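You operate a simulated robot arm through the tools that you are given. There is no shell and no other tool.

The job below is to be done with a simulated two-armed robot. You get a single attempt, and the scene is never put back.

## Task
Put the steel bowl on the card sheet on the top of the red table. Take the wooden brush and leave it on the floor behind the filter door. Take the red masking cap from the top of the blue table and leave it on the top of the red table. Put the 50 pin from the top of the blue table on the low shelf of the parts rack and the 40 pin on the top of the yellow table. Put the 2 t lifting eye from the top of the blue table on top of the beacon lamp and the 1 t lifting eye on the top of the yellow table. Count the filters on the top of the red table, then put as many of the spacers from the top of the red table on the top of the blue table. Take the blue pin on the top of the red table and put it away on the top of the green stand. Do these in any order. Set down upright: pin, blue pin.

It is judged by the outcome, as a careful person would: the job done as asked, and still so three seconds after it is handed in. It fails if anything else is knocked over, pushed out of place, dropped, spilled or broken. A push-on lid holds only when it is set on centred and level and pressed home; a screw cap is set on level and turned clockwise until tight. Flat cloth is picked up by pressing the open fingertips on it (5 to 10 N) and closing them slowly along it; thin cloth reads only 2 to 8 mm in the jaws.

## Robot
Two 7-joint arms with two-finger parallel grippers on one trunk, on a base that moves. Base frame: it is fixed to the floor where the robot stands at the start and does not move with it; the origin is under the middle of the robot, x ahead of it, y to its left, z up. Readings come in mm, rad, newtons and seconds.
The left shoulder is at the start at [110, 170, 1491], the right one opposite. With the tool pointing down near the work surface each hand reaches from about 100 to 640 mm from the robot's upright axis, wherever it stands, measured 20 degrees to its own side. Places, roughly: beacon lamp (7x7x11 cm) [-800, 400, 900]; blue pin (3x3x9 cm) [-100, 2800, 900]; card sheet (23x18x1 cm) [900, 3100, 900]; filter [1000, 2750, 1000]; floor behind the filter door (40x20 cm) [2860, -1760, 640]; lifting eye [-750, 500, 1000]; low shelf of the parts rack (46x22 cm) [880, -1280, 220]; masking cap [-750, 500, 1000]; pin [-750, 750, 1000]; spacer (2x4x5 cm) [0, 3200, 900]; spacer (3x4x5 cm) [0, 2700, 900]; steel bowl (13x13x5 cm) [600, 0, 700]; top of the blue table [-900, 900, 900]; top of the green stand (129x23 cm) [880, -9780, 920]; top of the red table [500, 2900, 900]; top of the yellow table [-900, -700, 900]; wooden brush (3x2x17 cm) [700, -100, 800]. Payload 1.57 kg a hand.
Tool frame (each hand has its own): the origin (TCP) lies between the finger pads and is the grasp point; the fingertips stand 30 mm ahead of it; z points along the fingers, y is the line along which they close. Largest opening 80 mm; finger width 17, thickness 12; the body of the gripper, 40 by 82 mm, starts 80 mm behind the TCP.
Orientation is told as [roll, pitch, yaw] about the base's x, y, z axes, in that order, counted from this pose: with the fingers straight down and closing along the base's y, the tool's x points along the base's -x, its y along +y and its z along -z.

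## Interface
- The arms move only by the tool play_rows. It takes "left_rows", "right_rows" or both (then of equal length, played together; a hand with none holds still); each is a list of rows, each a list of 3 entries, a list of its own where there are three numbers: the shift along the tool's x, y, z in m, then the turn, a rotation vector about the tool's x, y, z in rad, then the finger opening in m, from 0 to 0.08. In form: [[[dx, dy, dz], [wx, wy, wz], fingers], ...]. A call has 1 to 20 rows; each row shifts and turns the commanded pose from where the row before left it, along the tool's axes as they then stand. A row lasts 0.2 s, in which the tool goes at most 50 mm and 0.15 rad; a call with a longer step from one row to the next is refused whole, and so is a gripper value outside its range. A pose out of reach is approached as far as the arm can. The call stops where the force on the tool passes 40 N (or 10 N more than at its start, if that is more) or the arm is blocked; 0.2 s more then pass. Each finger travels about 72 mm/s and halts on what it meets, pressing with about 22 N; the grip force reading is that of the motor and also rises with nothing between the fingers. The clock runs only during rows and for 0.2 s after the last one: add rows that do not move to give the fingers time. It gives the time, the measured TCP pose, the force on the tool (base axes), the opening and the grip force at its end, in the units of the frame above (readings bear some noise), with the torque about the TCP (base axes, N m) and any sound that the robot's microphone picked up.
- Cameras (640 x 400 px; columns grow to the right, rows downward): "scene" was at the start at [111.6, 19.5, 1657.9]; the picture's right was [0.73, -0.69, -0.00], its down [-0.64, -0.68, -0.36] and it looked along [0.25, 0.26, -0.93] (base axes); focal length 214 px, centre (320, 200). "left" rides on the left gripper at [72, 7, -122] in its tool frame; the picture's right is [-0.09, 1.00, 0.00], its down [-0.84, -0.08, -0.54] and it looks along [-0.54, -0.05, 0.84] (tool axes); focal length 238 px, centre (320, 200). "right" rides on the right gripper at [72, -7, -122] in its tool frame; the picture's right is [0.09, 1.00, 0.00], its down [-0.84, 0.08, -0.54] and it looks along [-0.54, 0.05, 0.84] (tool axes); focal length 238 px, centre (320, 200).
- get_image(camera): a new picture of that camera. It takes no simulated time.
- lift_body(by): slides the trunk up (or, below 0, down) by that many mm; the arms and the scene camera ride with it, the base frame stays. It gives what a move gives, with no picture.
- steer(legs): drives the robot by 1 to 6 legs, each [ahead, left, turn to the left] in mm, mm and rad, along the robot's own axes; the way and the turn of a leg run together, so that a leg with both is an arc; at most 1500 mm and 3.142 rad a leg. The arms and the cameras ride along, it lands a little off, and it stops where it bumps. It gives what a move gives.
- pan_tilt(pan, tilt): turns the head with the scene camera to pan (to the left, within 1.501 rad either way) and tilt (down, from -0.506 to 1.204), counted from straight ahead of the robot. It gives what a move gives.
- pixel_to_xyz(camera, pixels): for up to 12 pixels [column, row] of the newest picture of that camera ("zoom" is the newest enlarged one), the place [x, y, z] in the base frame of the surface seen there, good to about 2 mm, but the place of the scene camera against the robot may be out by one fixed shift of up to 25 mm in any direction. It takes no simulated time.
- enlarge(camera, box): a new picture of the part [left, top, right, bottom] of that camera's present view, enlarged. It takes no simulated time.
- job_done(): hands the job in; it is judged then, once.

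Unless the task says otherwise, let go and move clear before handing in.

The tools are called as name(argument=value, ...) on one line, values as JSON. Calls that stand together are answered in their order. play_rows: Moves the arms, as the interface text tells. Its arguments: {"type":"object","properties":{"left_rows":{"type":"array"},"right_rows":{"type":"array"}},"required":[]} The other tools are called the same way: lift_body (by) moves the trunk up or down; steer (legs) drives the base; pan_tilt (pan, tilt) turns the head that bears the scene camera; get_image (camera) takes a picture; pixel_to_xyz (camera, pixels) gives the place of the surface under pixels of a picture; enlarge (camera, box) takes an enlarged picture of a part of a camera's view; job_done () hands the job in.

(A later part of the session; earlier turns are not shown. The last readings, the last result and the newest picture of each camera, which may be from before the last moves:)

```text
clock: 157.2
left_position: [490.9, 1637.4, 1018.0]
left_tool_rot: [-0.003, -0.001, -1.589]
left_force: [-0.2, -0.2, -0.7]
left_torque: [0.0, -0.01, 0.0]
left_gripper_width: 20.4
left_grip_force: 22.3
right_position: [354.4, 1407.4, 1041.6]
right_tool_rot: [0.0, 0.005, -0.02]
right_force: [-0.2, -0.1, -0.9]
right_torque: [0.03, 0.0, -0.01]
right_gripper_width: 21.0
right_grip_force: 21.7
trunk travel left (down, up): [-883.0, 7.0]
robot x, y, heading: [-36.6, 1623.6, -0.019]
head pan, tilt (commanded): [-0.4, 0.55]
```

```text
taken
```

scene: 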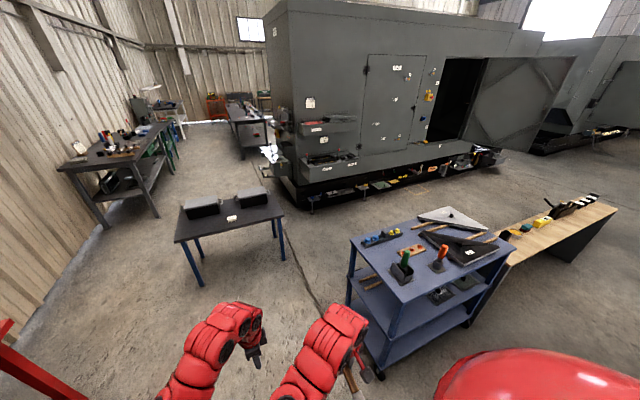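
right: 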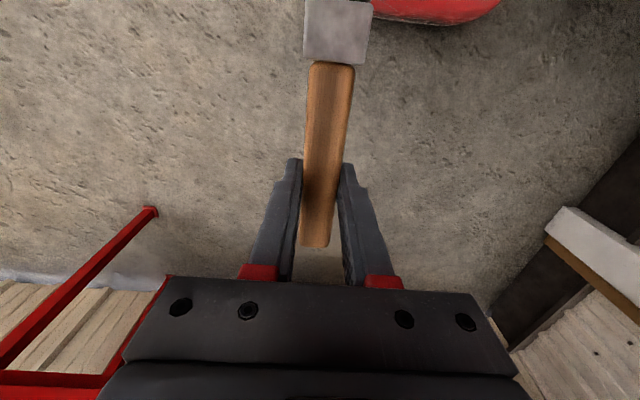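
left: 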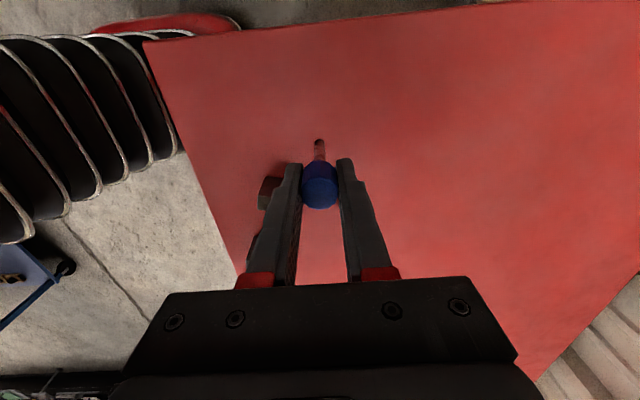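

I see the grey cart's corners and the open area beyond. I'll measure the cart and machine front.

pixel_to_xyz(camera="scene", pixels=[[352, 239], [412, 292], [513, 245], [465, 207], [348, 300], [381, 375], [470, 325], [313, 205], [480, 150], [500, 155], [592, 197], [285, 235]])

enlarge(camera="scene", box=[280, 120, 520, 220])

```text
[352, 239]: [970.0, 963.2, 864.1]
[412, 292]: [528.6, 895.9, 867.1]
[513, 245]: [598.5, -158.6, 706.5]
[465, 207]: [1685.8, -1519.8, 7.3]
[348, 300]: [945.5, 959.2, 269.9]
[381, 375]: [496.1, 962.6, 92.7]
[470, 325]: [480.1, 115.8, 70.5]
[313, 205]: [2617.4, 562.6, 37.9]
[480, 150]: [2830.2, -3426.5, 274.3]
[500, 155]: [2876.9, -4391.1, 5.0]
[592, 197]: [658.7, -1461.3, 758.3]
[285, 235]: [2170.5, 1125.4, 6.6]
```

```text
2.67 times, centred on (400, 170) of scene
```

zoom: 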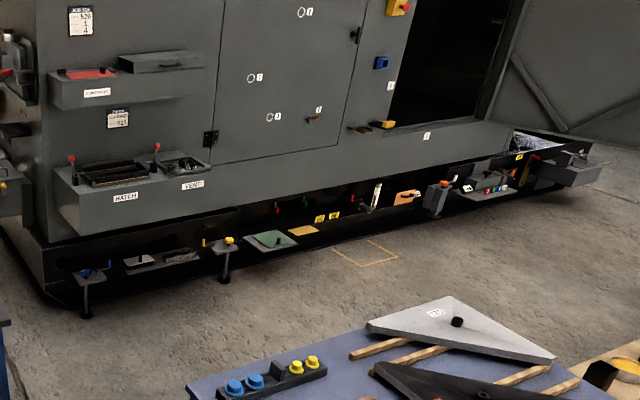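

The cart spans x 500–970, so a lane at x≈1380 is clear. I'll drive forward, then slide right toward the filter doorway.

steer(legs=[[1410, 0, 0.018]])

steer(legs=[[0, -1500, 0]])

```text
clock: 164.2
left_position: [1873.1, 1661.9, 1018.0]
left_tool_rot: [-0.001, -0.002, -1.548]
left_force: [0.2, 0.1, 0.3]
left_torque: [0.0, -0.03, -0.01]
left_gripper_width: 20.3
left_grip_force: 21.9
right_position: [1745.2, 1424.7, 1042.7]
right_tool_rot: [0.0, 0.005, 0.023]
right_force: [0.1, 0.0, -0.3]
right_torque: [0.02, -0.02, 0.01]
right_gripper_width: 20.9
right_grip_force: 22.2
trunk travel left (down, up): [-883.0, 7.0]
robot x, y, heading: [1348.5, 1625.1, 0.025]
head pan, tilt (commanded): [-0.4, 0.55]
```

```text
clock: 171.7
left_position: [1914.5, 135.3, 1018.0]
left_tool_rot: [-0.003, -0.002, -1.538]
left_force: [0.3, 0.0, -0.9]
left_torque: [-0.02, 0.01, -0.01]
left_gripper_width: 20.2
left_grip_force: 21.7
right_position: [1789.9, -103.0, 1041.5]
right_tool_rot: [-0.002, 0.006, 0.034]
right_force: [0.7, 0.6, -0.3]
right_torque: [-0.01, -0.03, 0.01]
right_gripper_width: 21.2
right_grip_force: 22.2
trunk travel left (down, up): [-883.0, 7.0]
robot x, y, heading: [1390.2, 93.6, 0.033]
head pan, tilt (commanded): [-0.4, 0.55]
```

Good progress. I'll slide another 1500 mm to the right and look at the doorway.

steer(legs=[[0, -1500, -0.033]])

pan_tilt(pan=-0.2, tilt=0.6)

get_image(camera="scene")

```text
clock: 179.2
left_position: [1942.0, -1401.6, 1018.1]
left_tool_rot: [-0.002, -0.002, -1.572]
left_force: [0.0, 0.2, -0.9]
left_torque: [0.01, 0.01, 0.02]
left_gripper_width: 20.4
left_grip_force: 21.8
right_position: [1810.4, -1633.4, 1042.4]
right_tool_rot: [-0.001, 0.005, -0.001]
right_force: [0.1, -0.3, -0.7]
right_torque: [-0.01, -0.04, -0.04]
right_gripper_width: 21.1
right_grip_force: 22.0
trunk travel left (down, up): [-883.0, 7.0]
robot x, y, heading: [1416.0, -1420.8, 0.002]
head pan, tilt (commanded): [-0.4, 0.55]
```

```text
clock: 180.0
left_position: [1941.9, -1400.0, 1018.2]
left_tool_rot: [-0.003, -0.001, -1.571]
left_force: [-0.1, -0.4, 0.0]
left_torque: [0.0, 0.02, -0.03]
left_gripper_width: 20.6
left_grip_force: 22.0
right_position: [1808.9, -1633.9, 1041.8]
right_tool_rot: [0.0, 0.005, -0.001]
right_force: [0.1, -0.2, -0.7]
right_torque: [0.01, 0.02, 0.0]
right_gripper_width: 21.2
right_grip_force: 22.5
trunk travel left (down, up): [-883.0, 7.0]
robot x, y, heading: [1416.3, -1424.5, -0.003]
head pan, tilt (commanded): [-0.201, 0.6]
```

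```text
taken
```

scene: 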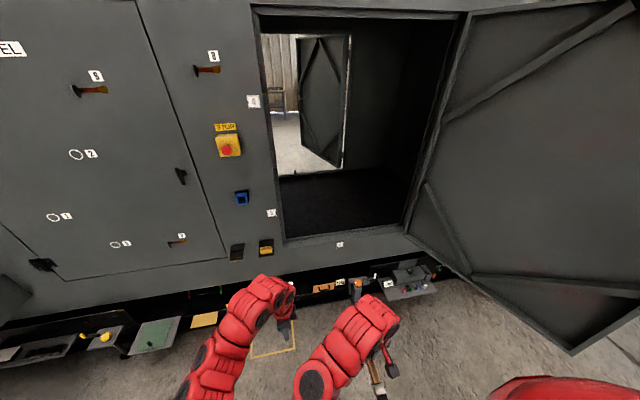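

The doorway is straight ahead to the right. I'll check the things protruding low in front of it.

pan_tilt(pan=-0.3, tilt=0.75)

get_image(camera="scene")

pixel_to_xyz(camera="scene", pixels=[[330, 170], [420, 170], [380, 170], [380, 150], [380, 120], [340, 215], [400, 210], [420, 230], [440, 215], [375, 230], [310, 235], [450, 190]])

```text
clock: 180.7
left_position: [1942.2, -1400.6, 1016.9]
left_tool_rot: [-0.002, -0.002, -1.571]
left_force: [-0.2, -0.2, -0.7]
left_torque: [0.02, -0.01, 0.0]
left_gripper_width: 20.2
left_grip_force: 21.6
right_position: [1809.7, -1633.9, 1042.5]
right_tool_rot: [0.001, 0.005, 0.0]
right_force: [-0.4, 0.3, -0.5]
right_torque: [-0.02, 0.02, -0.03]
right_gripper_width: 21.3
right_grip_force: 22.0
trunk travel left (down, up): [-883.0, 7.0]
robot x, y, heading: [1413.3, -1422.9, 0.003]
head pan, tilt (commanded): [-0.3, 0.75]
```

```text
taken
```

scene: 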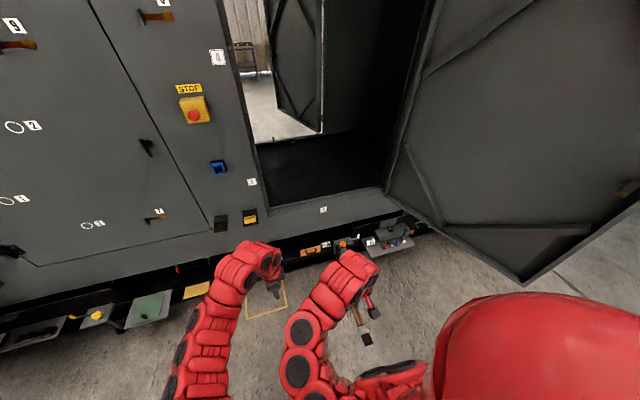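

```text
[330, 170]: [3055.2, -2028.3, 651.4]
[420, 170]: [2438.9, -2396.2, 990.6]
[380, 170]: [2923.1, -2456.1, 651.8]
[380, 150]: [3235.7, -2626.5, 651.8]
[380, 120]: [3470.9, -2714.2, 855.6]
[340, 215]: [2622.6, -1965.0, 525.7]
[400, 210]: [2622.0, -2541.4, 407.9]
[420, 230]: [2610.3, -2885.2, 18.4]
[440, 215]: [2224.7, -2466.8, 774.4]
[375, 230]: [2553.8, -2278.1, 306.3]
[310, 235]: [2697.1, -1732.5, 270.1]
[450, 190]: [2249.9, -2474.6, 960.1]
```

The compartment floor is at z≈645, front face x≈2626. I'll zoom on the low fittings in front of the doorway.

enlarge(camera="scene", box=[230, 180, 430, 300])

pixel_to_xyz(camera="zoom", pixels=[[85, 105], [480, 30], [245, 225], [310, 205], [375, 190], [365, 210], [450, 200], [480, 175], [520, 210], [560, 190], [590, 160], [180, 330]])

```text
3.20 times, centred on (330, 240) of scene
```

zoom: 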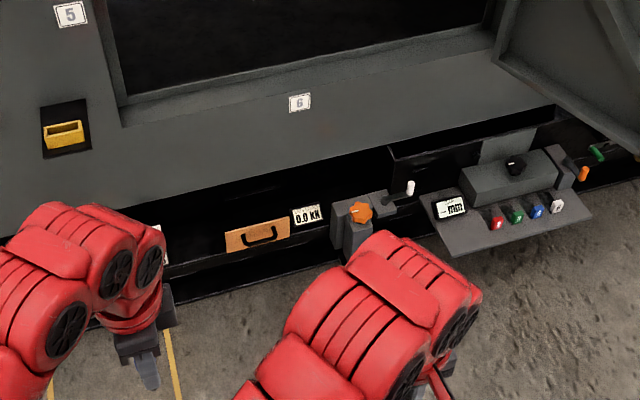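

```text
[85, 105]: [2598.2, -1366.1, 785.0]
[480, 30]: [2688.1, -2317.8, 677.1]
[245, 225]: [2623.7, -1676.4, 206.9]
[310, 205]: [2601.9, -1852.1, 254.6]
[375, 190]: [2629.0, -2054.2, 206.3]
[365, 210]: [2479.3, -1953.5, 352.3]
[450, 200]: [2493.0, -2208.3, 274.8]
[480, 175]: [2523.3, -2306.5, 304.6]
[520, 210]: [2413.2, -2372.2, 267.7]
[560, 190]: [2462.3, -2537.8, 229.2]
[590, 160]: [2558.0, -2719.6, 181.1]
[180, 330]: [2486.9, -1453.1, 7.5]
```

The knob post at (2479,-1953) and the tray beyond y<-2150 stick out, so I'll stand at about (2150,-1600). First I'll draw the left hand (with the pin) back so it stays outside the doorway.

play_rows(left_rows=[[[0.018, -0.018, 0.008], [0, 0, 0], 0.0], [[0.018, -0.018, 0.008], [0, 0, 0], 0.0], [[0.018, -0.018, 0.008], [0, 0, 0], 0.0], [[0.018, -0.018, 0.008], [0, 0, 0], 0.0], [[0.018, -0.018, 0.008], [0, 0, 0], 0.0], [[0.018, -0.018, 0.008], [0, 0, 0], 0.0], [[0.018, -0.018, 0.008], [0, 0, 0], 0.0], [[0.018, -0.018, 0.008], [0, 0, 0], 0.0], [[0.01, -0.02, 0.008], [0, 0, 0], 0.0], [[0, 0, 0], [0, 0, 0], 0.0]])

```text
clock: 182.9
left_position: [1774.6, -1245.7, 946.2]
left_tool_rot: [-0.002, 0.0, -1.569]
left_force: [0.5, -0.3, 0.0]
left_torque: [-0.03, 0.01, -0.02]
left_gripper_width: 20.4
left_grip_force: 22.3
right_position: [1809.4, -1634.0, 1041.1]
right_tool_rot: [-0.001, 0.006, 0.001]
right_force: [0.6, 0.1, -0.4]
right_torque: [0.0, 0.0, -0.01]
right_gripper_width: 21.2
right_grip_force: 22.3
trunk travel left (down, up): [-883.0, 7.0]
robot x, y, heading: [1416.5, -1427.0, 0.002]
head pan, tilt (commanded): [-0.3, 0.75]
```

The left hand is at robot-frame (358,177). Now I'll drive to the doorway.

steer(legs=[[734, -175, 0]])

get_image(camera="scene")

get_image(camera="right")

```text
clock: 186.9
left_position: [2495.8, -1421.4, 946.8]
left_tool_rot: [-0.001, 0.0, -1.572]
left_force: [0.2, -0.3, -0.6]
left_torque: [-0.04, -0.01, 0.0]
left_gripper_width: 20.5
left_grip_force: 21.8
right_position: [2530.0, -1811.3, 1040.9]
right_tool_rot: [-0.001, 0.005, -0.002]
right_force: [-0.1, 0.3, 0.2]
right_torque: [-0.01, -0.02, 0.01]
right_gripper_width: 21.1
right_grip_force: 22.1
trunk travel left (down, up): [-883.0, 7.0]
robot x, y, heading: [2136.4, -1598.4, 0.003]
head pan, tilt (commanded): [-0.3, 0.75]
```

```text
taken
```

scene: 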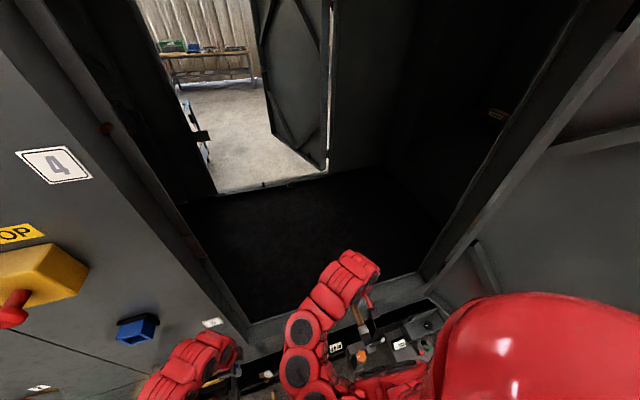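

```text
taken
```

right: 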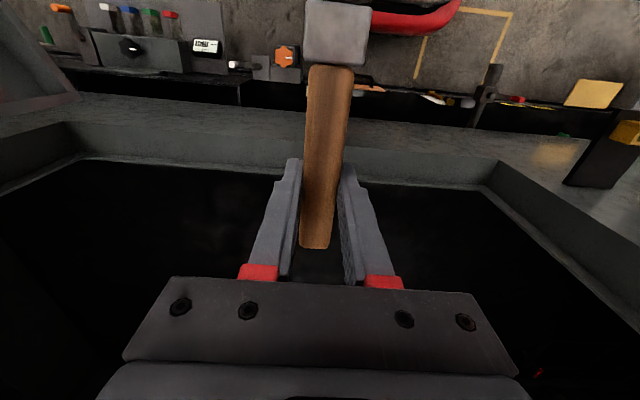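

I see the sill ledge (right view rows 110–185) and the black floor beyond. I'll measure them with the right camera.

pixel_to_xyz(camera="right", pixels=[[280, 115], [250, 130], [250, 160], [250, 190], [250, 220], [400, 190], [400, 220], [490, 170], [85, 165], [230, 260], [420, 250], [560, 150]])

pixel_to_xyz(camera="scene", pixels=[[40, 275], [10, 310], [140, 328], [240, 335], [190, 210], [215, 193], [250, 240], [300, 220], [420, 280], [400, 240], [330, 170], [385, 150]])

```text
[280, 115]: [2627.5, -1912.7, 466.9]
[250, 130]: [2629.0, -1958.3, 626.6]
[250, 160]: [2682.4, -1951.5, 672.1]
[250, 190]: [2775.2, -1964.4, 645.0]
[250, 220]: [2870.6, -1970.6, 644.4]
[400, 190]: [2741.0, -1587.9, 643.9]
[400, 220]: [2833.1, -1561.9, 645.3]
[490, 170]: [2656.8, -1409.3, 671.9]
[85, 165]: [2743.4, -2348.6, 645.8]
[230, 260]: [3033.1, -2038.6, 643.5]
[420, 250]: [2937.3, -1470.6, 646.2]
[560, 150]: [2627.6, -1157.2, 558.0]
```

```text
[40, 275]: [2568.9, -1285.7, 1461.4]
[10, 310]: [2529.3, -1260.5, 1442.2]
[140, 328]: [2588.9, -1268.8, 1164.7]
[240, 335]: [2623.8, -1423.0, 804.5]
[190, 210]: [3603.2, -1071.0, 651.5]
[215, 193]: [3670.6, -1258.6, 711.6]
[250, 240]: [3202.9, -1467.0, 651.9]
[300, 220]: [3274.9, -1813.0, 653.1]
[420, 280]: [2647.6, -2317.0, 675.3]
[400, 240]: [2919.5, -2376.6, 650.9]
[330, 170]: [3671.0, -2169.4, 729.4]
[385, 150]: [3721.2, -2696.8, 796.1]
```

Floor z=645 starts behind a sill (top z 672, to x≈2705). I'll turn the right tool 90° so the brush lies across, draw the left hand back a bit more, then move 60 mm closer.

play_rows(right_rows=[[[0, 0, 0], [0, 0, -0.1428], 0.0], [[0, 0, 0], [0, 0, -0.1428], 0.0], [[0, 0, 0], [0, 0, -0.1428], 0.0], [[0, 0, 0], [0, 0, -0.1428], 0.0], [[0, 0, 0], [0, 0, -0.1428], 0.0], [[0, 0, 0], [0, 0, -0.1428], 0.0], [[0, 0, 0], [0, 0, -0.1428], 0.0], [[0, 0, 0], [0, 0, -0.1428], 0.0], [[0, 0, 0], [0, 0, -0.1428], 0.0], [[0, 0, 0], [0, 0, -0.1428], 0.0], [[0, 0, 0], [0, 0, -0.1428], 0.0], [[0, 0, 0], [0, 0, 0], 0.0]], left_rows=[[[0, -0.01, 0.003], [0, 0, 0], 0.0], [[0, -0.01, 0.003], [0, 0, 0], 0.0], [[0, -0.01, 0.003], [0, 0, 0], 0.0], [[0, -0.01, 0.003], [0, 0, 0], 0.0], [[0, -0.01, 0.003], [0, 0, 0], 0.0], [[0, -0.01, 0.003], [0, 0, 0], 0.0], [[0, -0.01, 0.003], [0, 0, 0], 0.0], [[0, 0, 0], [0, 0, 0], 0.0], [[0, 0, 0], [0, 0, 0], 0.0], [[0, 0, 0], [0, 0, 0], 0.0], [[0, 0, 0], [0, 0, 0], 0.0], [[0, 0, 0], [0, 0, 0], 0.0]])

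steer(legs=[[60, 0, 0]])

```text
clock: 189.5
left_position: [2437.8, -1420.9, 913.4]
left_tool_rot: [-0.001, -0.003, -1.572]
left_force: [-0.3, 0.5, -0.8]
left_torque: [-0.04, 0.02, 0.0]
left_gripper_width: 20.2
left_grip_force: 22.2
left hand out of reach, approached as far as the arm can: row 4, 5, 6, 7
right_position: [2529.4, -1809.6, 1041.6]
right_tool_rot: [0.005, -0.002, 1.571]
right_force: [-0.2, 0.0, -0.4]
right_torque: [0.0, 0.0, 0.0]
right_gripper_width: 21.3
right_grip_force: 22.3
trunk travel left (down, up): [-883.0, 7.0]
robot x, y, heading: [2135.8, -1598.0, -0.005]
head pan, tilt (commanded): [-0.3, 0.75]
```

```text
clock: 190.5
left_position: [2492.8, -1421.0, 914.3]
left_tool_rot: [0.0, -0.001, -1.571]
left_force: [0.6, 0.3, 0.0]
left_torque: [-0.02, -0.02, 0.01]
left_gripper_width: 20.3
left_grip_force: 22.8
right_position: [2586.0, -1809.3, 1043.3]
right_tool_rot: [0.001, 0.0, 1.569]
right_force: [-0.6, -0.2, 0.1]
right_torque: [0.01, -0.01, 0.04]
right_gripper_width: 21.2
right_grip_force: 21.9
trunk travel left (down, up): [-883.0, 7.0]
robot x, y, heading: [2195.8, -1594.1, 0.001]
head pan, tilt (commanded): [-0.3, 0.75]
```

Now I'll extend the right hand into the doorway to about (2840,-1720) at the present height.

play_rows(right_rows=[[[-0.009, -0.026, 0], [0, 0, 0], 0.0], [[-0.009, -0.026, 0], [0, 0, 0], 0.0], [[-0.009, -0.026, 0], [0, 0, 0], 0.0], [[-0.009, -0.026, 0], [0, 0, 0], 0.0], [[-0.009, -0.026, 0], [0, 0, 0], 0.0], [[-0.009, -0.026, 0], [0, 0, 0], 0.0], [[-0.009, -0.026, 0], [0, 0, 0], 0.0], [[-0.009, -0.026, 0], [0, 0, 0], 0.0], [[-0.009, -0.026, 0], [0, 0, 0], 0.0], [[-0.008, -0.02, 0], [0, 0, 0], 0.0], [[0, 0, 0], [0, 0, 0], 0.0]])

get_image(camera="right")

get_image(camera="scene")

```text
clock: 192.9
left_position: [2496.6, -1420.0, 913.2]
left_tool_rot: [-0.002, -0.002, -1.572]
left_force: [-0.7, 0.1, -0.3]
left_torque: [-0.01, -0.02, -0.01]
left_gripper_width: 20.3
left_grip_force: 22.0
right_position: [2842.5, -1719.8, 1039.6]
right_tool_rot: [0.005, 0.001, 1.569]
right_force: [0.4, 0.7, -0.2]
right_torque: [0.04, 0.03, -0.02]
right_gripper_width: 21.3
right_grip_force: 21.6
trunk travel left (down, up): [-883.0, 7.0]
robot x, y, heading: [2195.5, -1599.1, -0.005]
head pan, tilt (commanded): [-0.3, 0.75]
```

```text
taken
```

right: 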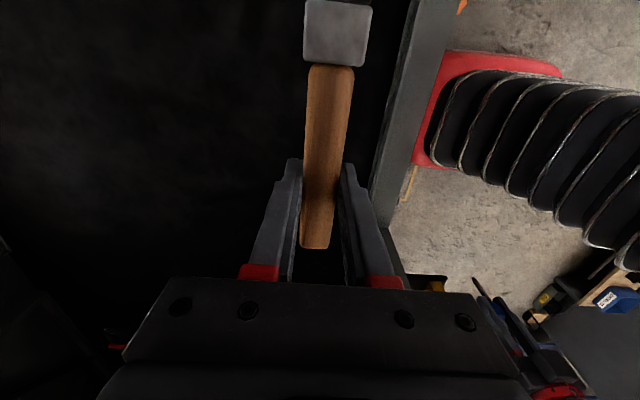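

```text
taken
```

scene: 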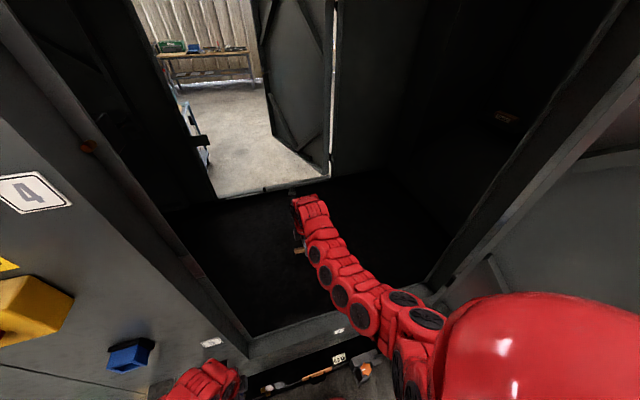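

The hand is inside the doorway. I'll lower the trunk 335 mm to bring the brush close above the floor.

lift_body(by=-335)

get_image(camera="right")

get_image(camera="scene")

```text
clock: 195.0
left_position: [2496.6, -1424.1, 686.6]
left_tool_rot: [0.0, -0.005, -1.575]
left_force: [-8.1, -11.4, 11.3]
left_torque: [2.36, -1.24, 0.6]
left_gripper_width: 20.4
left_grip_force: 22.3
right_position: [2841.5, -1719.0, 811.1]
right_tool_rot: [0.006, -0.001, 1.568]
right_force: [-0.3, 0.9, -0.6]
right_torque: [-0.02, 0.03, -0.05]
right_gripper_width: 21.1
right_grip_force: 21.9
trunk travel left (down, up): [-656.0, 234.0]
robot x, y, heading: [2188.4, -1596.7, 0.0]
head pan, tilt (commanded): [-0.3, 0.75]
stopped: the force on the tool passed its limit at 129 N (the readings are from after the stop); the commanded pose is now the measured one
```

```text
taken
```

right: 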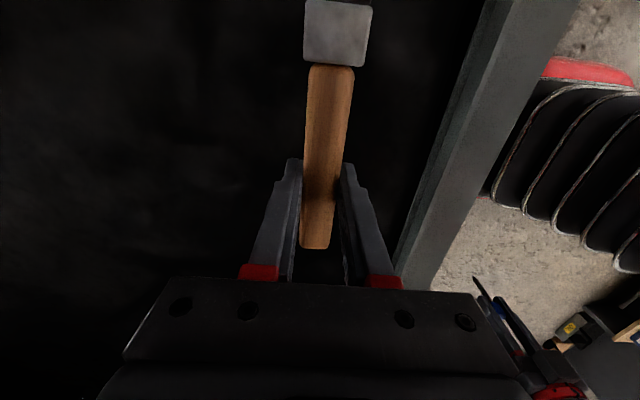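

```text
taken
```

scene: 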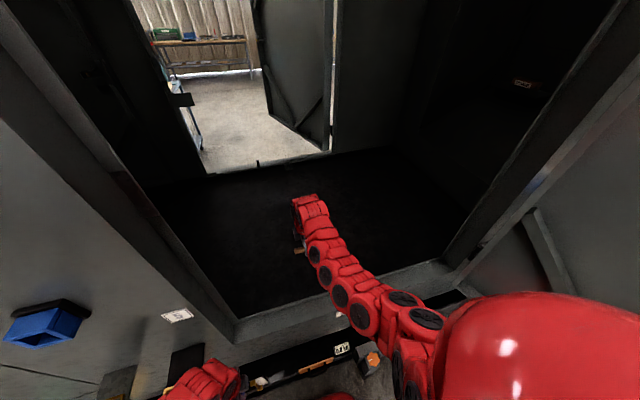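

The left hand met something (a 129 N peak) and the trunk stopped. I'll look through the left camera at once.

get_image(camera="left")

pan_tilt(pan=0.25, tilt=1.1)

get_image(camera="scene")

```text
taken
```

left: 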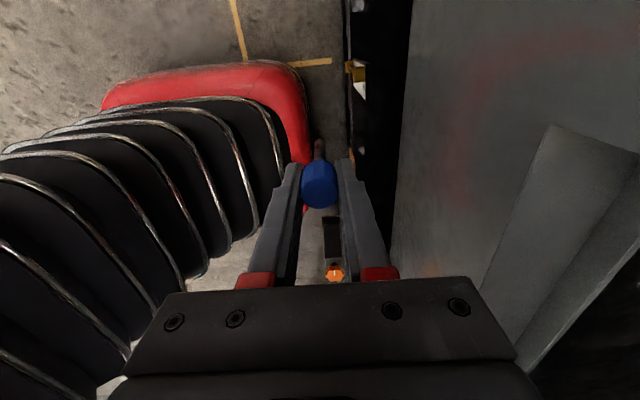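

```text
clock: 195.9
left_position: [2496.4, -1423.9, 687.0]
left_tool_rot: [0.002, -0.003, -1.578]
left_force: [-3.4, -8.1, -0.3]
left_torque: [1.05, -0.41, 0.18]
left_gripper_width: 20.1
left_grip_force: 21.9
right_position: [2843.5, -1718.7, 811.0]
right_tool_rot: [0.005, -0.002, 1.571]
right_force: [0.3, -0.7, 0.0]
right_torque: [0.06, -0.01, 0.01]
right_gripper_width: 21.4
right_grip_force: 21.9
trunk travel left (down, up): [-656.0, 234.0]
robot x, y, heading: [2193.6, -1599.8, 0.001]
head pan, tilt (commanded): [0.25, 1.1]
```

```text
taken
```

scene: 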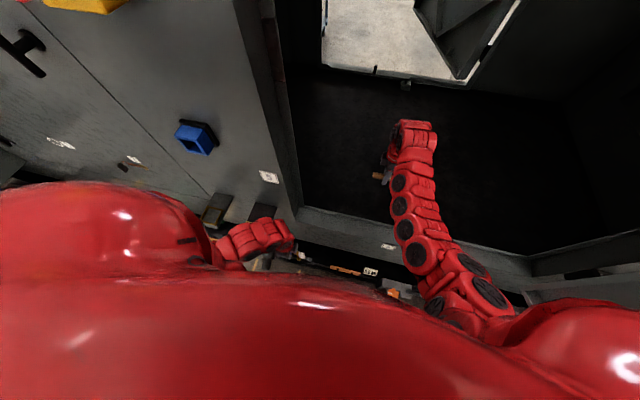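

Working back from the torque, the left gripper's camera bracket touched the yellow latch block on the machine face near (2520,-1326,800). I'll raise the trunk a little to relieve it and inspect.

lift_body(by=40)

enlarge(camera="scene", box=[150, 100, 400, 280])

```text
clock: 196.8
left_position: [2496.7, -1424.3, 727.0]
left_tool_rot: [0.0, -0.006, -1.577]
left_force: [0.1, -0.6, 0.1]
left_torque: [-0.02, 0.02, 0.03]
left_gripper_width: 20.2
left_grip_force: 22.1
right_position: [2842.1, -1719.2, 851.2]
right_tool_rot: [0.005, 0.0, 1.57]
right_force: [0.0, 0.3, -0.2]
right_torque: [0.05, -0.01, -0.01]
right_gripper_width: 20.9
right_grip_force: 21.9
trunk travel left (down, up): [-696.0, 194.0]
robot x, y, heading: [2193.8, -1601.5, -0.0]
head pan, tilt (commanded): [0.25, 1.1]
```

```text
2.22 times, centred on (275, 190) of scene
```

zoom: 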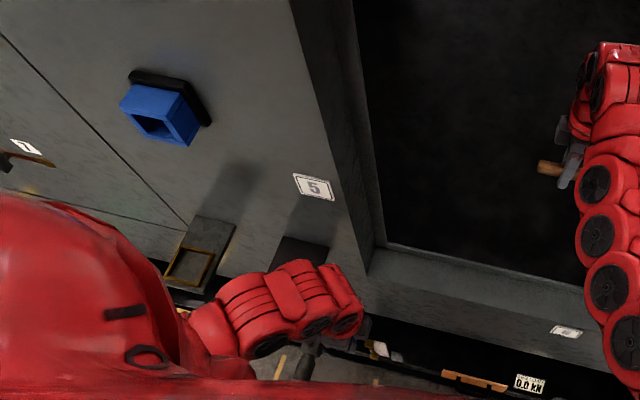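

I'll move the left hand 115 mm to the right (toward the doorway's middle), away from that block, and look at it.

play_rows(left_rows=[[[-0.023, 0, 0], [0, 0, 0], 0.0], [[-0.023, 0, 0], [0, 0, 0], 0.0], [[-0.023, 0, 0], [0, 0, 0], 0.0], [[-0.023, 0, 0], [0, 0, 0], 0.0], [[-0.023, 0, 0], [0, 0, 0], 0.0], [[0, 0, 0], [0, 0, 0], 0.0]])

enlarge(camera="scene", box=[150, 100, 400, 280])

get_image(camera="left")

```text
clock: 198.2
left_position: [2496.4, -1537.3, 726.0]
left_tool_rot: [0.003, -0.005, -1.576]
left_force: [-1.3, 0.6, -0.7]
left_torque: [-0.02, 0.02, 0.01]
left_gripper_width: 19.8
left_grip_force: 22.3
right_position: [2843.1, -1718.4, 852.9]
right_tool_rot: [0.004, 0.001, 1.572]
right_force: [-0.6, 0.1, -1.0]
right_torque: [0.02, 0.02, 0.01]
right_gripper_width: 20.8
right_grip_force: 21.4
trunk travel left (down, up): [-696.0, 194.0]
robot x, y, heading: [2197.4, -1600.1, -0.0]
head pan, tilt (commanded): [0.25, 1.1]
```

```text
2.22 times, centred on (275, 190) of scene
```

zoom: 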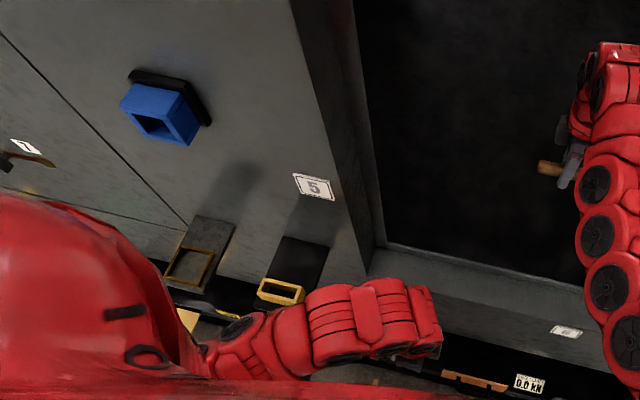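

```text
taken
```

left: 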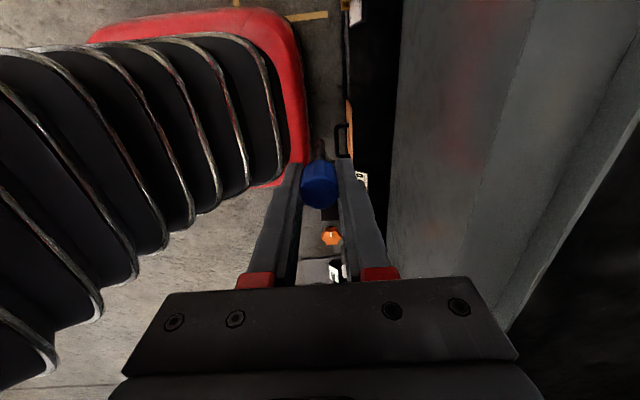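

The yellow handle in its black box looks intact, and the pin is still held upright. I'll check the left forearm's distance from that handle before lowering further.

pixel_to_xyz(camera="zoom", pixels=[[280, 292], [262, 290], [295, 265], [240, 330], [280, 330], [320, 300], [360, 300], [425, 320], [200, 265], [190, 285], [290, 345], [225, 355]])

```text
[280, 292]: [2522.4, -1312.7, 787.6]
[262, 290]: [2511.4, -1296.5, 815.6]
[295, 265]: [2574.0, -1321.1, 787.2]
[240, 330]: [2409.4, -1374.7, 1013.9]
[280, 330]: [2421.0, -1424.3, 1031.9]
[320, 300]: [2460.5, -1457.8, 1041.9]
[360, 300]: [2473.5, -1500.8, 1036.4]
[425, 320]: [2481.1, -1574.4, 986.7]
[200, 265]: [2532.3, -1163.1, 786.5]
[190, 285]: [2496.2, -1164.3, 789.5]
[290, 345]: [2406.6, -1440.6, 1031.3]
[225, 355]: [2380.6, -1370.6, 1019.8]
```

The yellow handle sticks out to x≈2511 at y≈-1300; the left forearm keeps about 50 mm from it. I'll lower the trunk in two stages.

lift_body(by=-110)

get_image(camera="right")

```text
clock: 199.6
left_position: [2495.5, -1536.5, 615.8]
left_tool_rot: [-0.002, -0.006, -1.577]
left_force: [-0.1, 0.2, -0.4]
left_torque: [0.02, -0.02, 0.0]
left_gripper_width: 20.6
left_grip_force: 21.7
right_position: [2842.6, -1719.1, 741.2]
right_tool_rot: [0.004, 0.0, 1.569]
right_force: [-0.2, 0.1, -0.4]
right_torque: [-0.01, -0.03, 0.04]
right_gripper_width: 21.2
right_grip_force: 22.2
trunk travel left (down, up): [-586.0, 304.0]
robot x, y, heading: [2192.5, -1602.1, -0.002]
head pan, tilt (commanded): [0.25, 1.1]
```

```text
taken
```

right: 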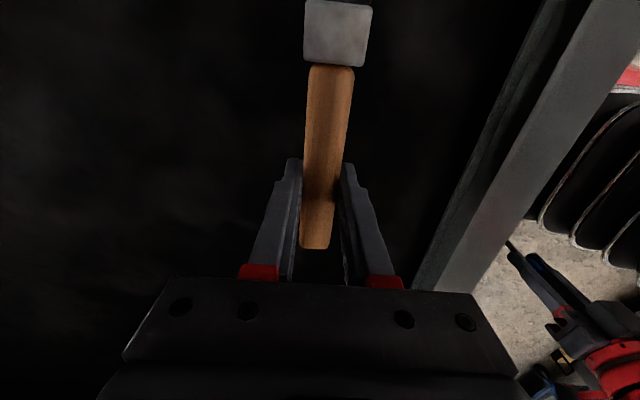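

The brush is about 95 mm above the floor. I'll tilt so its bristle end leads downward, then lower in steps until it touches.

play_rows(right_rows=[[[0, 0, 0], [0, -0.1, 0], 0.0], [[0, 0, 0], [0, -0.1, 0], 0.0], [[0.003, 0, 0.0147], [0, 0, 0], 0.0], [[0.003, 0, 0.0147], [0, 0, 0], 0.0], [[0.003, 0, 0.0147], [0, 0, 0], 0.0], [[0.001, 0, 0.0049], [0, 0, 0], 0.0], [[0, 0, 0], [0, 0, 0], 0.0]])

```text
clock: 201.2
left_position: [2495.2, -1536.0, 615.4]
left_tool_rot: [0.0, -0.005, -1.576]
left_force: [-0.3, 0.0, -0.9]
left_torque: [-0.01, 0.02, -0.01]
left_gripper_width: 20.4
left_grip_force: 22.1
right_position: [2841.5, -1716.9, 689.1]
right_tool_rot: [0.008, -0.201, 1.57]
right_force: [-1.4, 0.7, 0.1]
right_torque: [0.02, 0.0, -0.01]
right_gripper_width: 21.0
right_grip_force: 22.4
trunk travel left (down, up): [-586.0, 304.0]
robot x, y, heading: [2195.0, -1600.0, -0.001]
head pan, tilt (commanded): [0.25, 1.1]
```

play_rows(right_rows=[[[0.0005, 0, 0.0025], [0, 0, 0], 0.0], [[0.0005, 0, 0.0025], [0, 0, 0], 0.0], [[0.0005, 0, 0.0025], [0, 0, 0], 0.0], [[0, 0, 0], [0, 0, 0], 0.0]])

get_image(camera="right")

```text
clock: 202.2
left_position: [2496.2, -1536.5, 615.4]
left_tool_rot: [0.0, -0.004, -1.576]
left_force: [0.9, -0.1, -0.4]
left_torque: [0.01, -0.02, 0.02]
left_gripper_width: 20.5
left_grip_force: 22.1
right_position: [2841.3, -1719.7, 682.5]
right_tool_rot: [0.005, -0.198, 1.568]
right_force: [0.3, -0.2, 0.4]
right_torque: [0.0, 0.02, -0.01]
right_gripper_width: 21.2
right_grip_force: 22.4
trunk travel left (down, up): [-586.0, 304.0]
robot x, y, heading: [2192.0, -1603.4, -0.004]
head pan, tilt (commanded): [0.25, 1.1]
```

```text
taken
```

right: 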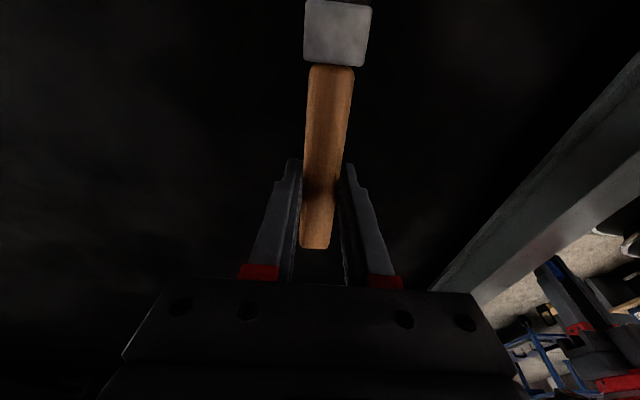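

No contact yet at z 682. I'll go down a few more millimetres.

play_rows(right_rows=[[[0.0004, 0, 0.002], [0, 0, 0], 0.0], [[0.0004, 0, 0.002], [0, 0, 0], 0.0], [[0, 0, 0], [0, 0, 0], 0.0]])

```text
clock: 203.0
left_position: [2495.8, -1535.8, 616.1]
left_tool_rot: [0.002, -0.006, -1.576]
left_force: [-0.9, 0.4, 0.1]
left_torque: [-0.01, -0.01, -0.01]
left_gripper_width: 20.1
left_grip_force: 22.5
right_position: [2840.5, -1719.7, 680.6]
right_tool_rot: [0.005, -0.201, 1.57]
right_force: [0.4, -0.1, 5.4]
right_torque: [-0.63, -0.05, -0.02]
right_gripper_width: 21.0
right_grip_force: 21.7
trunk travel left (down, up): [-586.0, 304.0]
robot x, y, heading: [2197.8, -1602.3, -0.002]
head pan, tilt (commanded): [0.25, 1.1]
```

The bristle end is touching the floor. I'll open the fingers to let the handle down.

play_rows(right_rows=[[[0, 0, 0.002], [0, 0, 0], 0.015], [[0, 0, 0], [0, 0, 0], 0.022], [[0, 0, 0], [0, 0, 0], 0.03], [[0, 0, 0], [0, 0, 0], 0.045], [[0, 0, 0], [0, 0, 0], 0.06], [[0, 0, 0], [0, 0, 0], 0.06]])

get_image(camera="right")

```text
clock: 204.4
left_position: [2495.3, -1535.5, 615.6]
left_tool_rot: [0.001, -0.006, -1.576]
left_force: [0.2, -0.3, -0.2]
left_torque: [0.0, -0.03, -0.03]
left_gripper_width: 20.3
left_grip_force: 21.7
right_position: [2842.7, -1717.7, 676.9]
right_tool_rot: [0.005, -0.198, 1.57]
right_force: [-0.1, -0.5, 0.0]
right_torque: [-0.01, -0.01, 0.06]
right_gripper_width: 59.7
right_grip_force: 0.1
trunk travel left (down, up): [-586.0, 304.0]
robot x, y, heading: [2195.3, -1597.1, 0.002]
head pan, tilt (commanded): [0.25, 1.1]
```

```text
taken
```

right: 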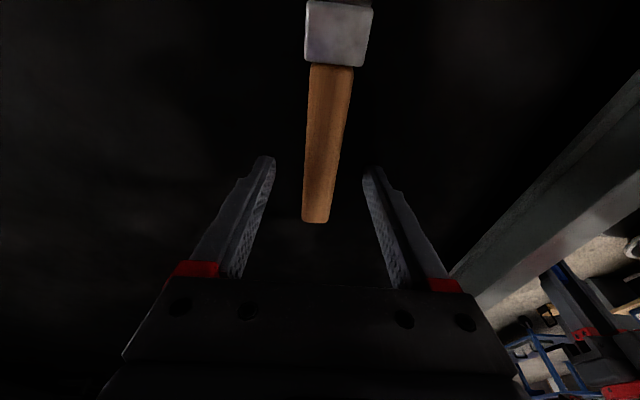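

The brush lies on the compartment floor. I'll withdraw upward and check it.

play_rows(right_rows=[[[0, 0, -0.02], [0, 0, 0], 0.06], [[0, 0, -0.03], [0, 0, 0], 0.06], [[0, 0, -0.03], [0, 0.1, 0], 0.06], [[0, 0, -0.03], [0, 0.1, 0], 0.06], [[0, 0, 0], [0, 0, 0], 0.06]])

get_image(camera="right")

```text
clock: 205.6
left_position: [2495.3, -1536.1, 616.0]
left_tool_rot: [0.001, -0.004, -1.576]
left_force: [1.1, -0.7, -0.6]
left_torque: [0.0, -0.04, -0.03]
left_gripper_width: 20.1
left_grip_force: 21.9
right_position: [2844.0, -1741.3, 784.2]
right_tool_rot: [0.005, 0.003, 1.57]
right_force: [0.0, -0.7, -0.3]
right_torque: [0.01, 0.05, 0.02]
right_gripper_width: 59.9
right_grip_force: 0.1
trunk travel left (down, up): [-586.0, 304.0]
robot x, y, heading: [2196.8, -1598.9, -0.001]
head pan, tilt (commanded): [0.25, 1.1]
```

```text
taken
```

right: 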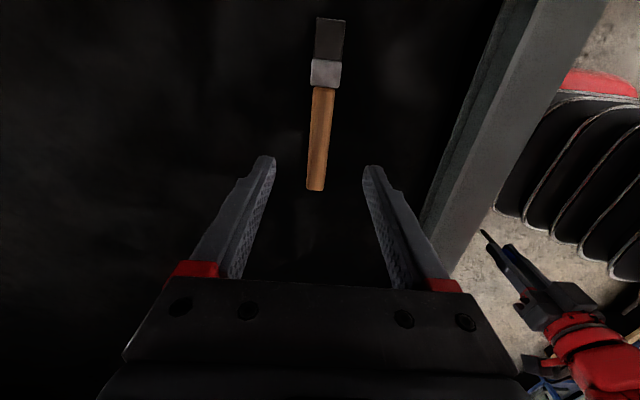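

The brush lies flat and fully on the floor. I'll raise the trunk, pull the right hand out and back the robot off.

pixel_to_xyz(camera="right", pixels=[[316, 186], [322, 120], [328, 75], [330, 25]])

lift_body(by=280)

play_rows(right_rows=[[[0.005, 0.03, 0], [0, 0, 0], 0.06], [[0.005, 0.03, 0], [0, 0, 0], 0.06], [[0.005, 0.03, 0], [0, 0, 0], 0.06], [[0.005, 0.03, 0], [0, 0, 0], 0.06], [[0.005, 0.03, 0], [0, 0, 0], 0.06], [[0.005, 0.03, 0], [0, 0, 0], 0.06], [[0.005, 0.03, 0], [0, 0, 0], 0.06], [[0.005, 0.03, 0], [0, 0, 0], 0.06], [[0, 0, 0], [0, 0, 0], 0.06]])

```text
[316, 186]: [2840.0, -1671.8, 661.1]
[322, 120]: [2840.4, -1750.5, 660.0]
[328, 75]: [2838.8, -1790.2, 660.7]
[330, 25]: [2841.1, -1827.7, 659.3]
```

```text
clock: 208.4
left_position: [2495.8, -1535.7, 895.6]
left_tool_rot: [0.0, -0.008, -1.576]
left_force: [0.4, -0.5, -0.2]
left_torque: [-0.02, 0.01, -0.02]
left_gripper_width: 20.4
left_grip_force: 22.0
right_position: [2843.4, -1741.5, 1064.1]
right_tool_rot: [0.005, 0.0, 1.572]
right_force: [-0.2, -0.5, -0.1]
right_torque: [0.01, 0.01, -0.01]
right_gripper_width: 59.9
right_grip_force: 0.1
trunk travel left (down, up): [-866.0, 24.0]
robot x, y, heading: [2195.3, -1600.8, -0.004]
head pan, tilt (commanded): [0.25, 1.1]
```

```text
clock: 210.4
left_position: [2496.6, -1536.5, 895.7]
left_tool_rot: [0.0, -0.007, -1.576]
left_force: [0.0, 0.4, -0.7]
left_torque: [0.03, -0.01, 0.02]
left_gripper_width: 20.2
left_grip_force: 21.4
right_position: [2610.7, -1789.6, 1053.2]
right_tool_rot: [0.005, 0.0, 1.572]
right_force: [0.6, -0.5, 0.9]
right_torque: [-0.03, 0.02, 0.04]
right_gripper_width: 60.0
right_grip_force: 0.1
right hand out of reach, approached as far as the arm can: row 3, 4
trunk travel left (down, up): [-866.0, 24.0]
robot x, y, heading: [2195.1, -1598.8, 0.0]
head pan, tilt (commanded): [0.25, 1.1]
```

The brush lies at x≈2840, y -1672..-1840. I'll back out, turn to face -y and survey the way to the green stand.

steer(legs=[[-880, 0, 0]])

steer(legs=[[0, 0, -1.571]])

pan_tilt(pan=0, tilt=0.4)

get_image(camera="scene")

```text
clock: 215.1
left_position: [1612.2, -1534.2, 895.5]
left_tool_rot: [0.001, -0.004, -1.582]
left_force: [-0.7, 0.3, -0.8]
left_torque: [-0.01, -0.02, 0.0]
left_gripper_width: 20.4
left_grip_force: 21.9
right_position: [1727.7, -1788.4, 1053.1]
right_tool_rot: [0.004, 0.0, 1.565]
right_force: [0.2, -0.2, 0.3]
right_torque: [0.0, 0.03, 0.02]
right_gripper_width: 59.6
right_grip_force: 0.1
trunk travel left (down, up): [-866.0, 24.0]
robot x, y, heading: [1312.5, -1595.5, -0.004]
head pan, tilt (commanded): [0.25, 1.1]
```

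```text
clock: 217.1
left_position: [1623.1, -1686.4, 895.2]
left_tool_rot: [-0.002, -0.006, -2.03]
left_force: [0.2, 0.0, -0.2]
left_torque: [0.0, 0.02, 0.03]
left_gripper_width: 20.1
left_grip_force: 22.2
right_position: [1616.0, -1965.9, 1052.5]
right_tool_rot: [0.007, 0.0, 1.116]
right_force: [0.6, 0.2, -0.6]
right_torque: [0.0, 0.02, -0.04]
right_gripper_width: 59.9
right_grip_force: 0.1
trunk travel left (down, up): [-866.0, 24.0]
robot x, y, heading: [1324.9, -1612.0, -0.454]
head pan, tilt (commanded): [0.25, 1.1]
stopped in leg 1: the robot was blocked; the commanded pose is now the measured one
```

```text
clock: 218.2
left_position: [1622.2, -1686.5, 895.5]
left_tool_rot: [0.0, -0.005, -2.03]
left_force: [-0.5, -0.4, -0.8]
left_torque: [0.01, -0.02, 0.02]
left_gripper_width: 20.3
left_grip_force: 21.8
right_position: [1615.3, -1965.5, 1053.4]
right_tool_rot: [0.004, 0.0, 1.115]
right_force: [0.4, -1.5, 0.7]
right_torque: [0.01, 0.03, 0.02]
right_gripper_width: 59.9
right_grip_force: 0.1
trunk travel left (down, up): [-866.0, 24.0]
robot x, y, heading: [1322.8, -1612.4, -0.449]
head pan, tilt (commanded): [0.0, 0.4]
```

```text
taken
```

scene: 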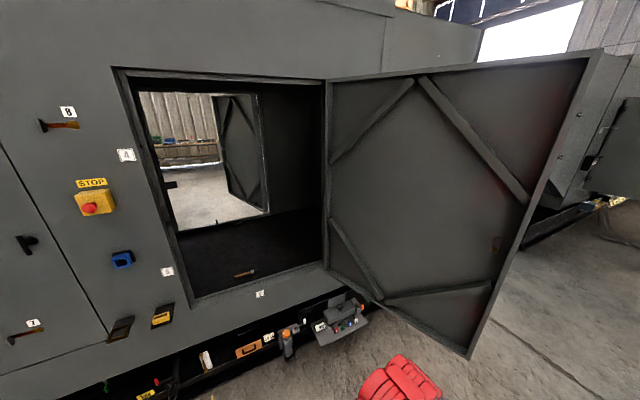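

The turn was blocked: the base's rear-right corner near (990,-1705) met something low behind. I'll look there.

pan_tilt(pan=-1.5, tilt=0.9)

get_image(camera="scene")

```text
clock: 219.8
left_position: [1622.9, -1687.0, 895.1]
left_tool_rot: [-0.001, -0.007, -2.031]
left_force: [-0.2, 0.9, -0.5]
left_torque: [-0.04, 0.0, -0.02]
left_gripper_width: 20.1
left_grip_force: 22.2
right_position: [1614.6, -1966.1, 1051.9]
right_tool_rot: [0.008, -0.001, 1.115]
right_force: [0.4, -1.4, 0.5]
right_torque: [-0.02, -0.02, -0.02]
right_gripper_width: 59.9
right_grip_force: 0.0
trunk travel left (down, up): [-866.0, 24.0]
robot x, y, heading: [1326.4, -1611.6, -0.453]
head pan, tilt (commanded): [-1.499, 0.901]
```

```text
taken
```

scene: 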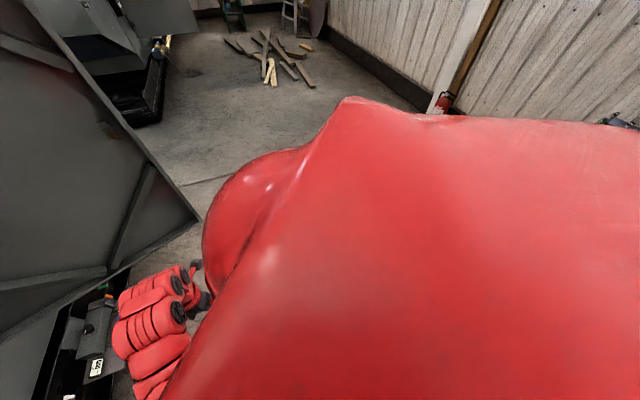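

My own shoulder hides that corner. I'll move forward 200 mm along the present heading to gain room, then finish the turn.

steer(legs=[[210, 0, 0]])

steer(legs=[[0, 0, 0.45]])

pan_tilt(pan=-1.5, tilt=0.8)

get_image(camera="scene")

```text
clock: 221.4
left_position: [1809.6, -1775.0, 896.3]
left_tool_rot: [0.001, -0.005, -2.024]
left_force: [0.7, -0.1, -0.6]
left_torque: [-0.04, -0.02, 0.0]
left_gripper_width: 20.1
left_grip_force: 21.5
right_position: [1803.3, -2054.6, 1051.8]
right_tool_rot: [0.005, 0.0, 1.12]
right_force: [0.1, 0.2, -0.1]
right_torque: [-0.01, -0.03, 0.02]
right_gripper_width: 59.9
right_grip_force: 0.1
trunk travel left (down, up): [-866.0, 24.0]
robot x, y, heading: [1510.4, -1702.2, -0.455]
head pan, tilt (commanded): [-1.499, 0.901]
```

```text
clock: 223.1
left_position: [1811.3, -1642.6, 896.3]
left_tool_rot: [0.001, -0.005, -1.586]
left_force: [-0.4, -0.2, -0.3]
left_torque: [-0.01, 0.0, 0.01]
left_gripper_width: 20.0
left_grip_force: 22.2
right_position: [1925.6, -1896.8, 1052.3]
right_tool_rot: [0.005, 0.0, 1.56]
right_force: [-0.6, -0.6, -0.1]
right_torque: [-0.02, -0.02, -0.01]
right_gripper_width: 59.9
right_grip_force: 0.1
trunk travel left (down, up): [-866.0, 24.0]
robot x, y, heading: [1508.9, -1702.9, -0.01]
head pan, tilt (commanded): [-1.499, 0.901]
```

```text
clock: 223.8
left_position: [1812.2, -1641.6, 896.8]
left_tool_rot: [-0.001, -0.006, -1.587]
left_force: [0.9, 0.0, -0.8]
left_torque: [-0.03, 0.01, -0.01]
left_gripper_width: 20.4
left_grip_force: 21.7
right_position: [1926.0, -1897.5, 1052.6]
right_tool_rot: [0.006, 0.001, 1.561]
right_force: [0.2, 0.4, -0.7]
right_torque: [0.02, -0.01, -0.02]
right_gripper_width: 60.1
right_grip_force: 0.0
trunk travel left (down, up): [-866.0, 24.0]
robot x, y, heading: [1511.8, -1704.2, -0.017]
head pan, tilt (commanded): [-1.499, 0.799]
```

```text
taken
```

scene: 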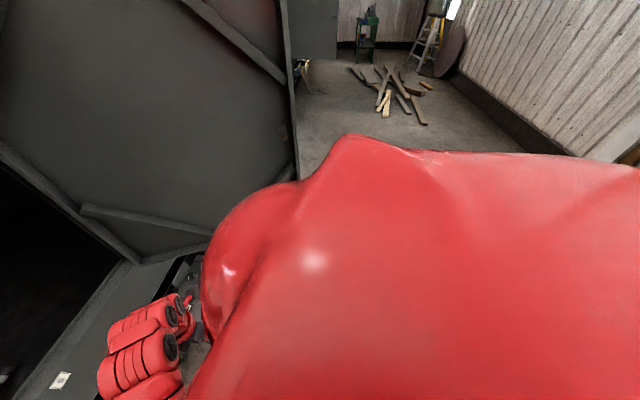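

The view behind is blocked by the shoulder. I'll turn left to face the bench side (-x) and see what is there; I need that view for the parts rack anyway.

steer(legs=[[0, 0, 1.571], [0, 0, 1.571]])

pan_tilt(pan=0, tilt=0.7)

get_image(camera="scene")

```text
clock: 231.8
left_position: [1210.5, -1766.1, 895.2]
left_tool_rot: [0.0, -0.005, 1.563]
left_force: [-0.1, -0.5, 0.0]
left_torque: [-0.01, -0.02, -0.04]
left_gripper_width: 20.5
left_grip_force: 22.7
right_position: [1095.0, -1510.3, 1053.0]
right_tool_rot: [0.004, 0.0, -1.575]
right_force: [0.5, -0.1, 0.1]
right_torque: [0.03, -0.02, 0.0]
right_gripper_width: 59.9
right_grip_force: 0.2
trunk travel left (down, up): [-866.0, 24.0]
robot x, y, heading: [1513.2, -1705.2, 3.137]
head pan, tilt (commanded): [-1.499, 0.799]
```

```text
clock: 233.4
left_position: [1210.5, -1765.4, 896.6]
left_tool_rot: [-0.002, -0.005, 1.561]
left_force: [0.7, -0.7, -1.0]
left_torque: [-0.01, -0.01, 0.0]
left_gripper_width: 20.1
left_grip_force: 22.4
right_position: [1095.4, -1510.2, 1052.5]
right_tool_rot: [0.007, 0.0, -1.576]
right_force: [-0.4, -0.3, 0.6]
right_torque: [-0.01, 0.0, 0.0]
right_gripper_width: 60.1
right_grip_force: 0.0
trunk travel left (down, up): [-866.0, 24.0]
robot x, y, heading: [1512.5, -1698.6, 3.133]
head pan, tilt (commanded): [0.0, 0.7]
```

```text
taken
```

scene: 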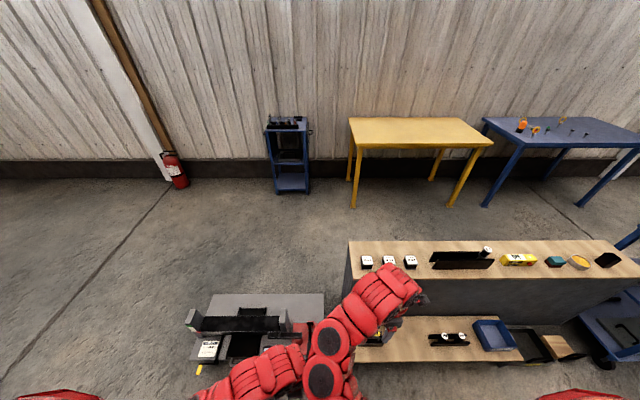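

Now I see the rack's low wooden shelf at (440,350) and a low stand with a black trough at (260,320). I'll measure both.

pixel_to_xyz(camera="scene", pixels=[[205, 350], [198, 369], [240, 350], [190, 325], [215, 297], [322, 295], [305, 325], [360, 360], [520, 358], [510, 320], [400, 330], [450, 340]])

enlarge(camera="scene", box=[170, 270, 350, 400])

enlarge(camera="scene", box=[340, 230, 560, 380])

```text
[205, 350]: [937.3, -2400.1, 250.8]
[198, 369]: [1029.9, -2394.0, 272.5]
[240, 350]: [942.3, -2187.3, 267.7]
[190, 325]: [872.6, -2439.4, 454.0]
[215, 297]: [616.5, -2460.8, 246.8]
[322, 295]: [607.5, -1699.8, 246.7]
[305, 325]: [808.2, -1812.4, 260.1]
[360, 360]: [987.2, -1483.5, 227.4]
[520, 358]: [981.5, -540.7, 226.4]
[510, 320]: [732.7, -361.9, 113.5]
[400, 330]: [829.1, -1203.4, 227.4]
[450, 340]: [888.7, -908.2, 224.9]
```

```text
3.08 times, centred on (260, 335) of scene
```

zoom: 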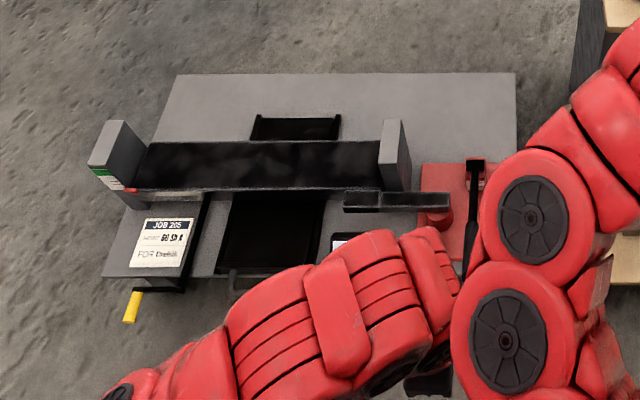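

```text
2.67 times, centred on (450, 305) of scene
```

zoom: 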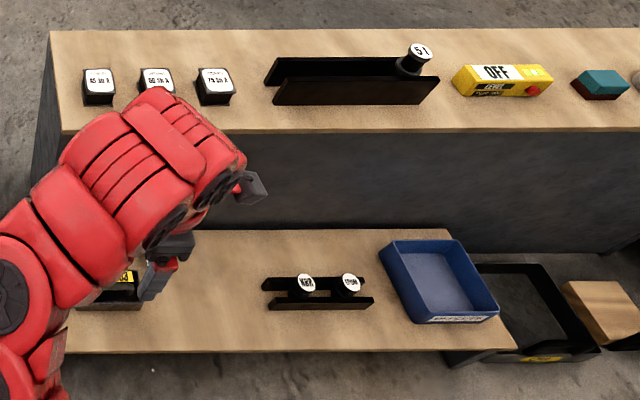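

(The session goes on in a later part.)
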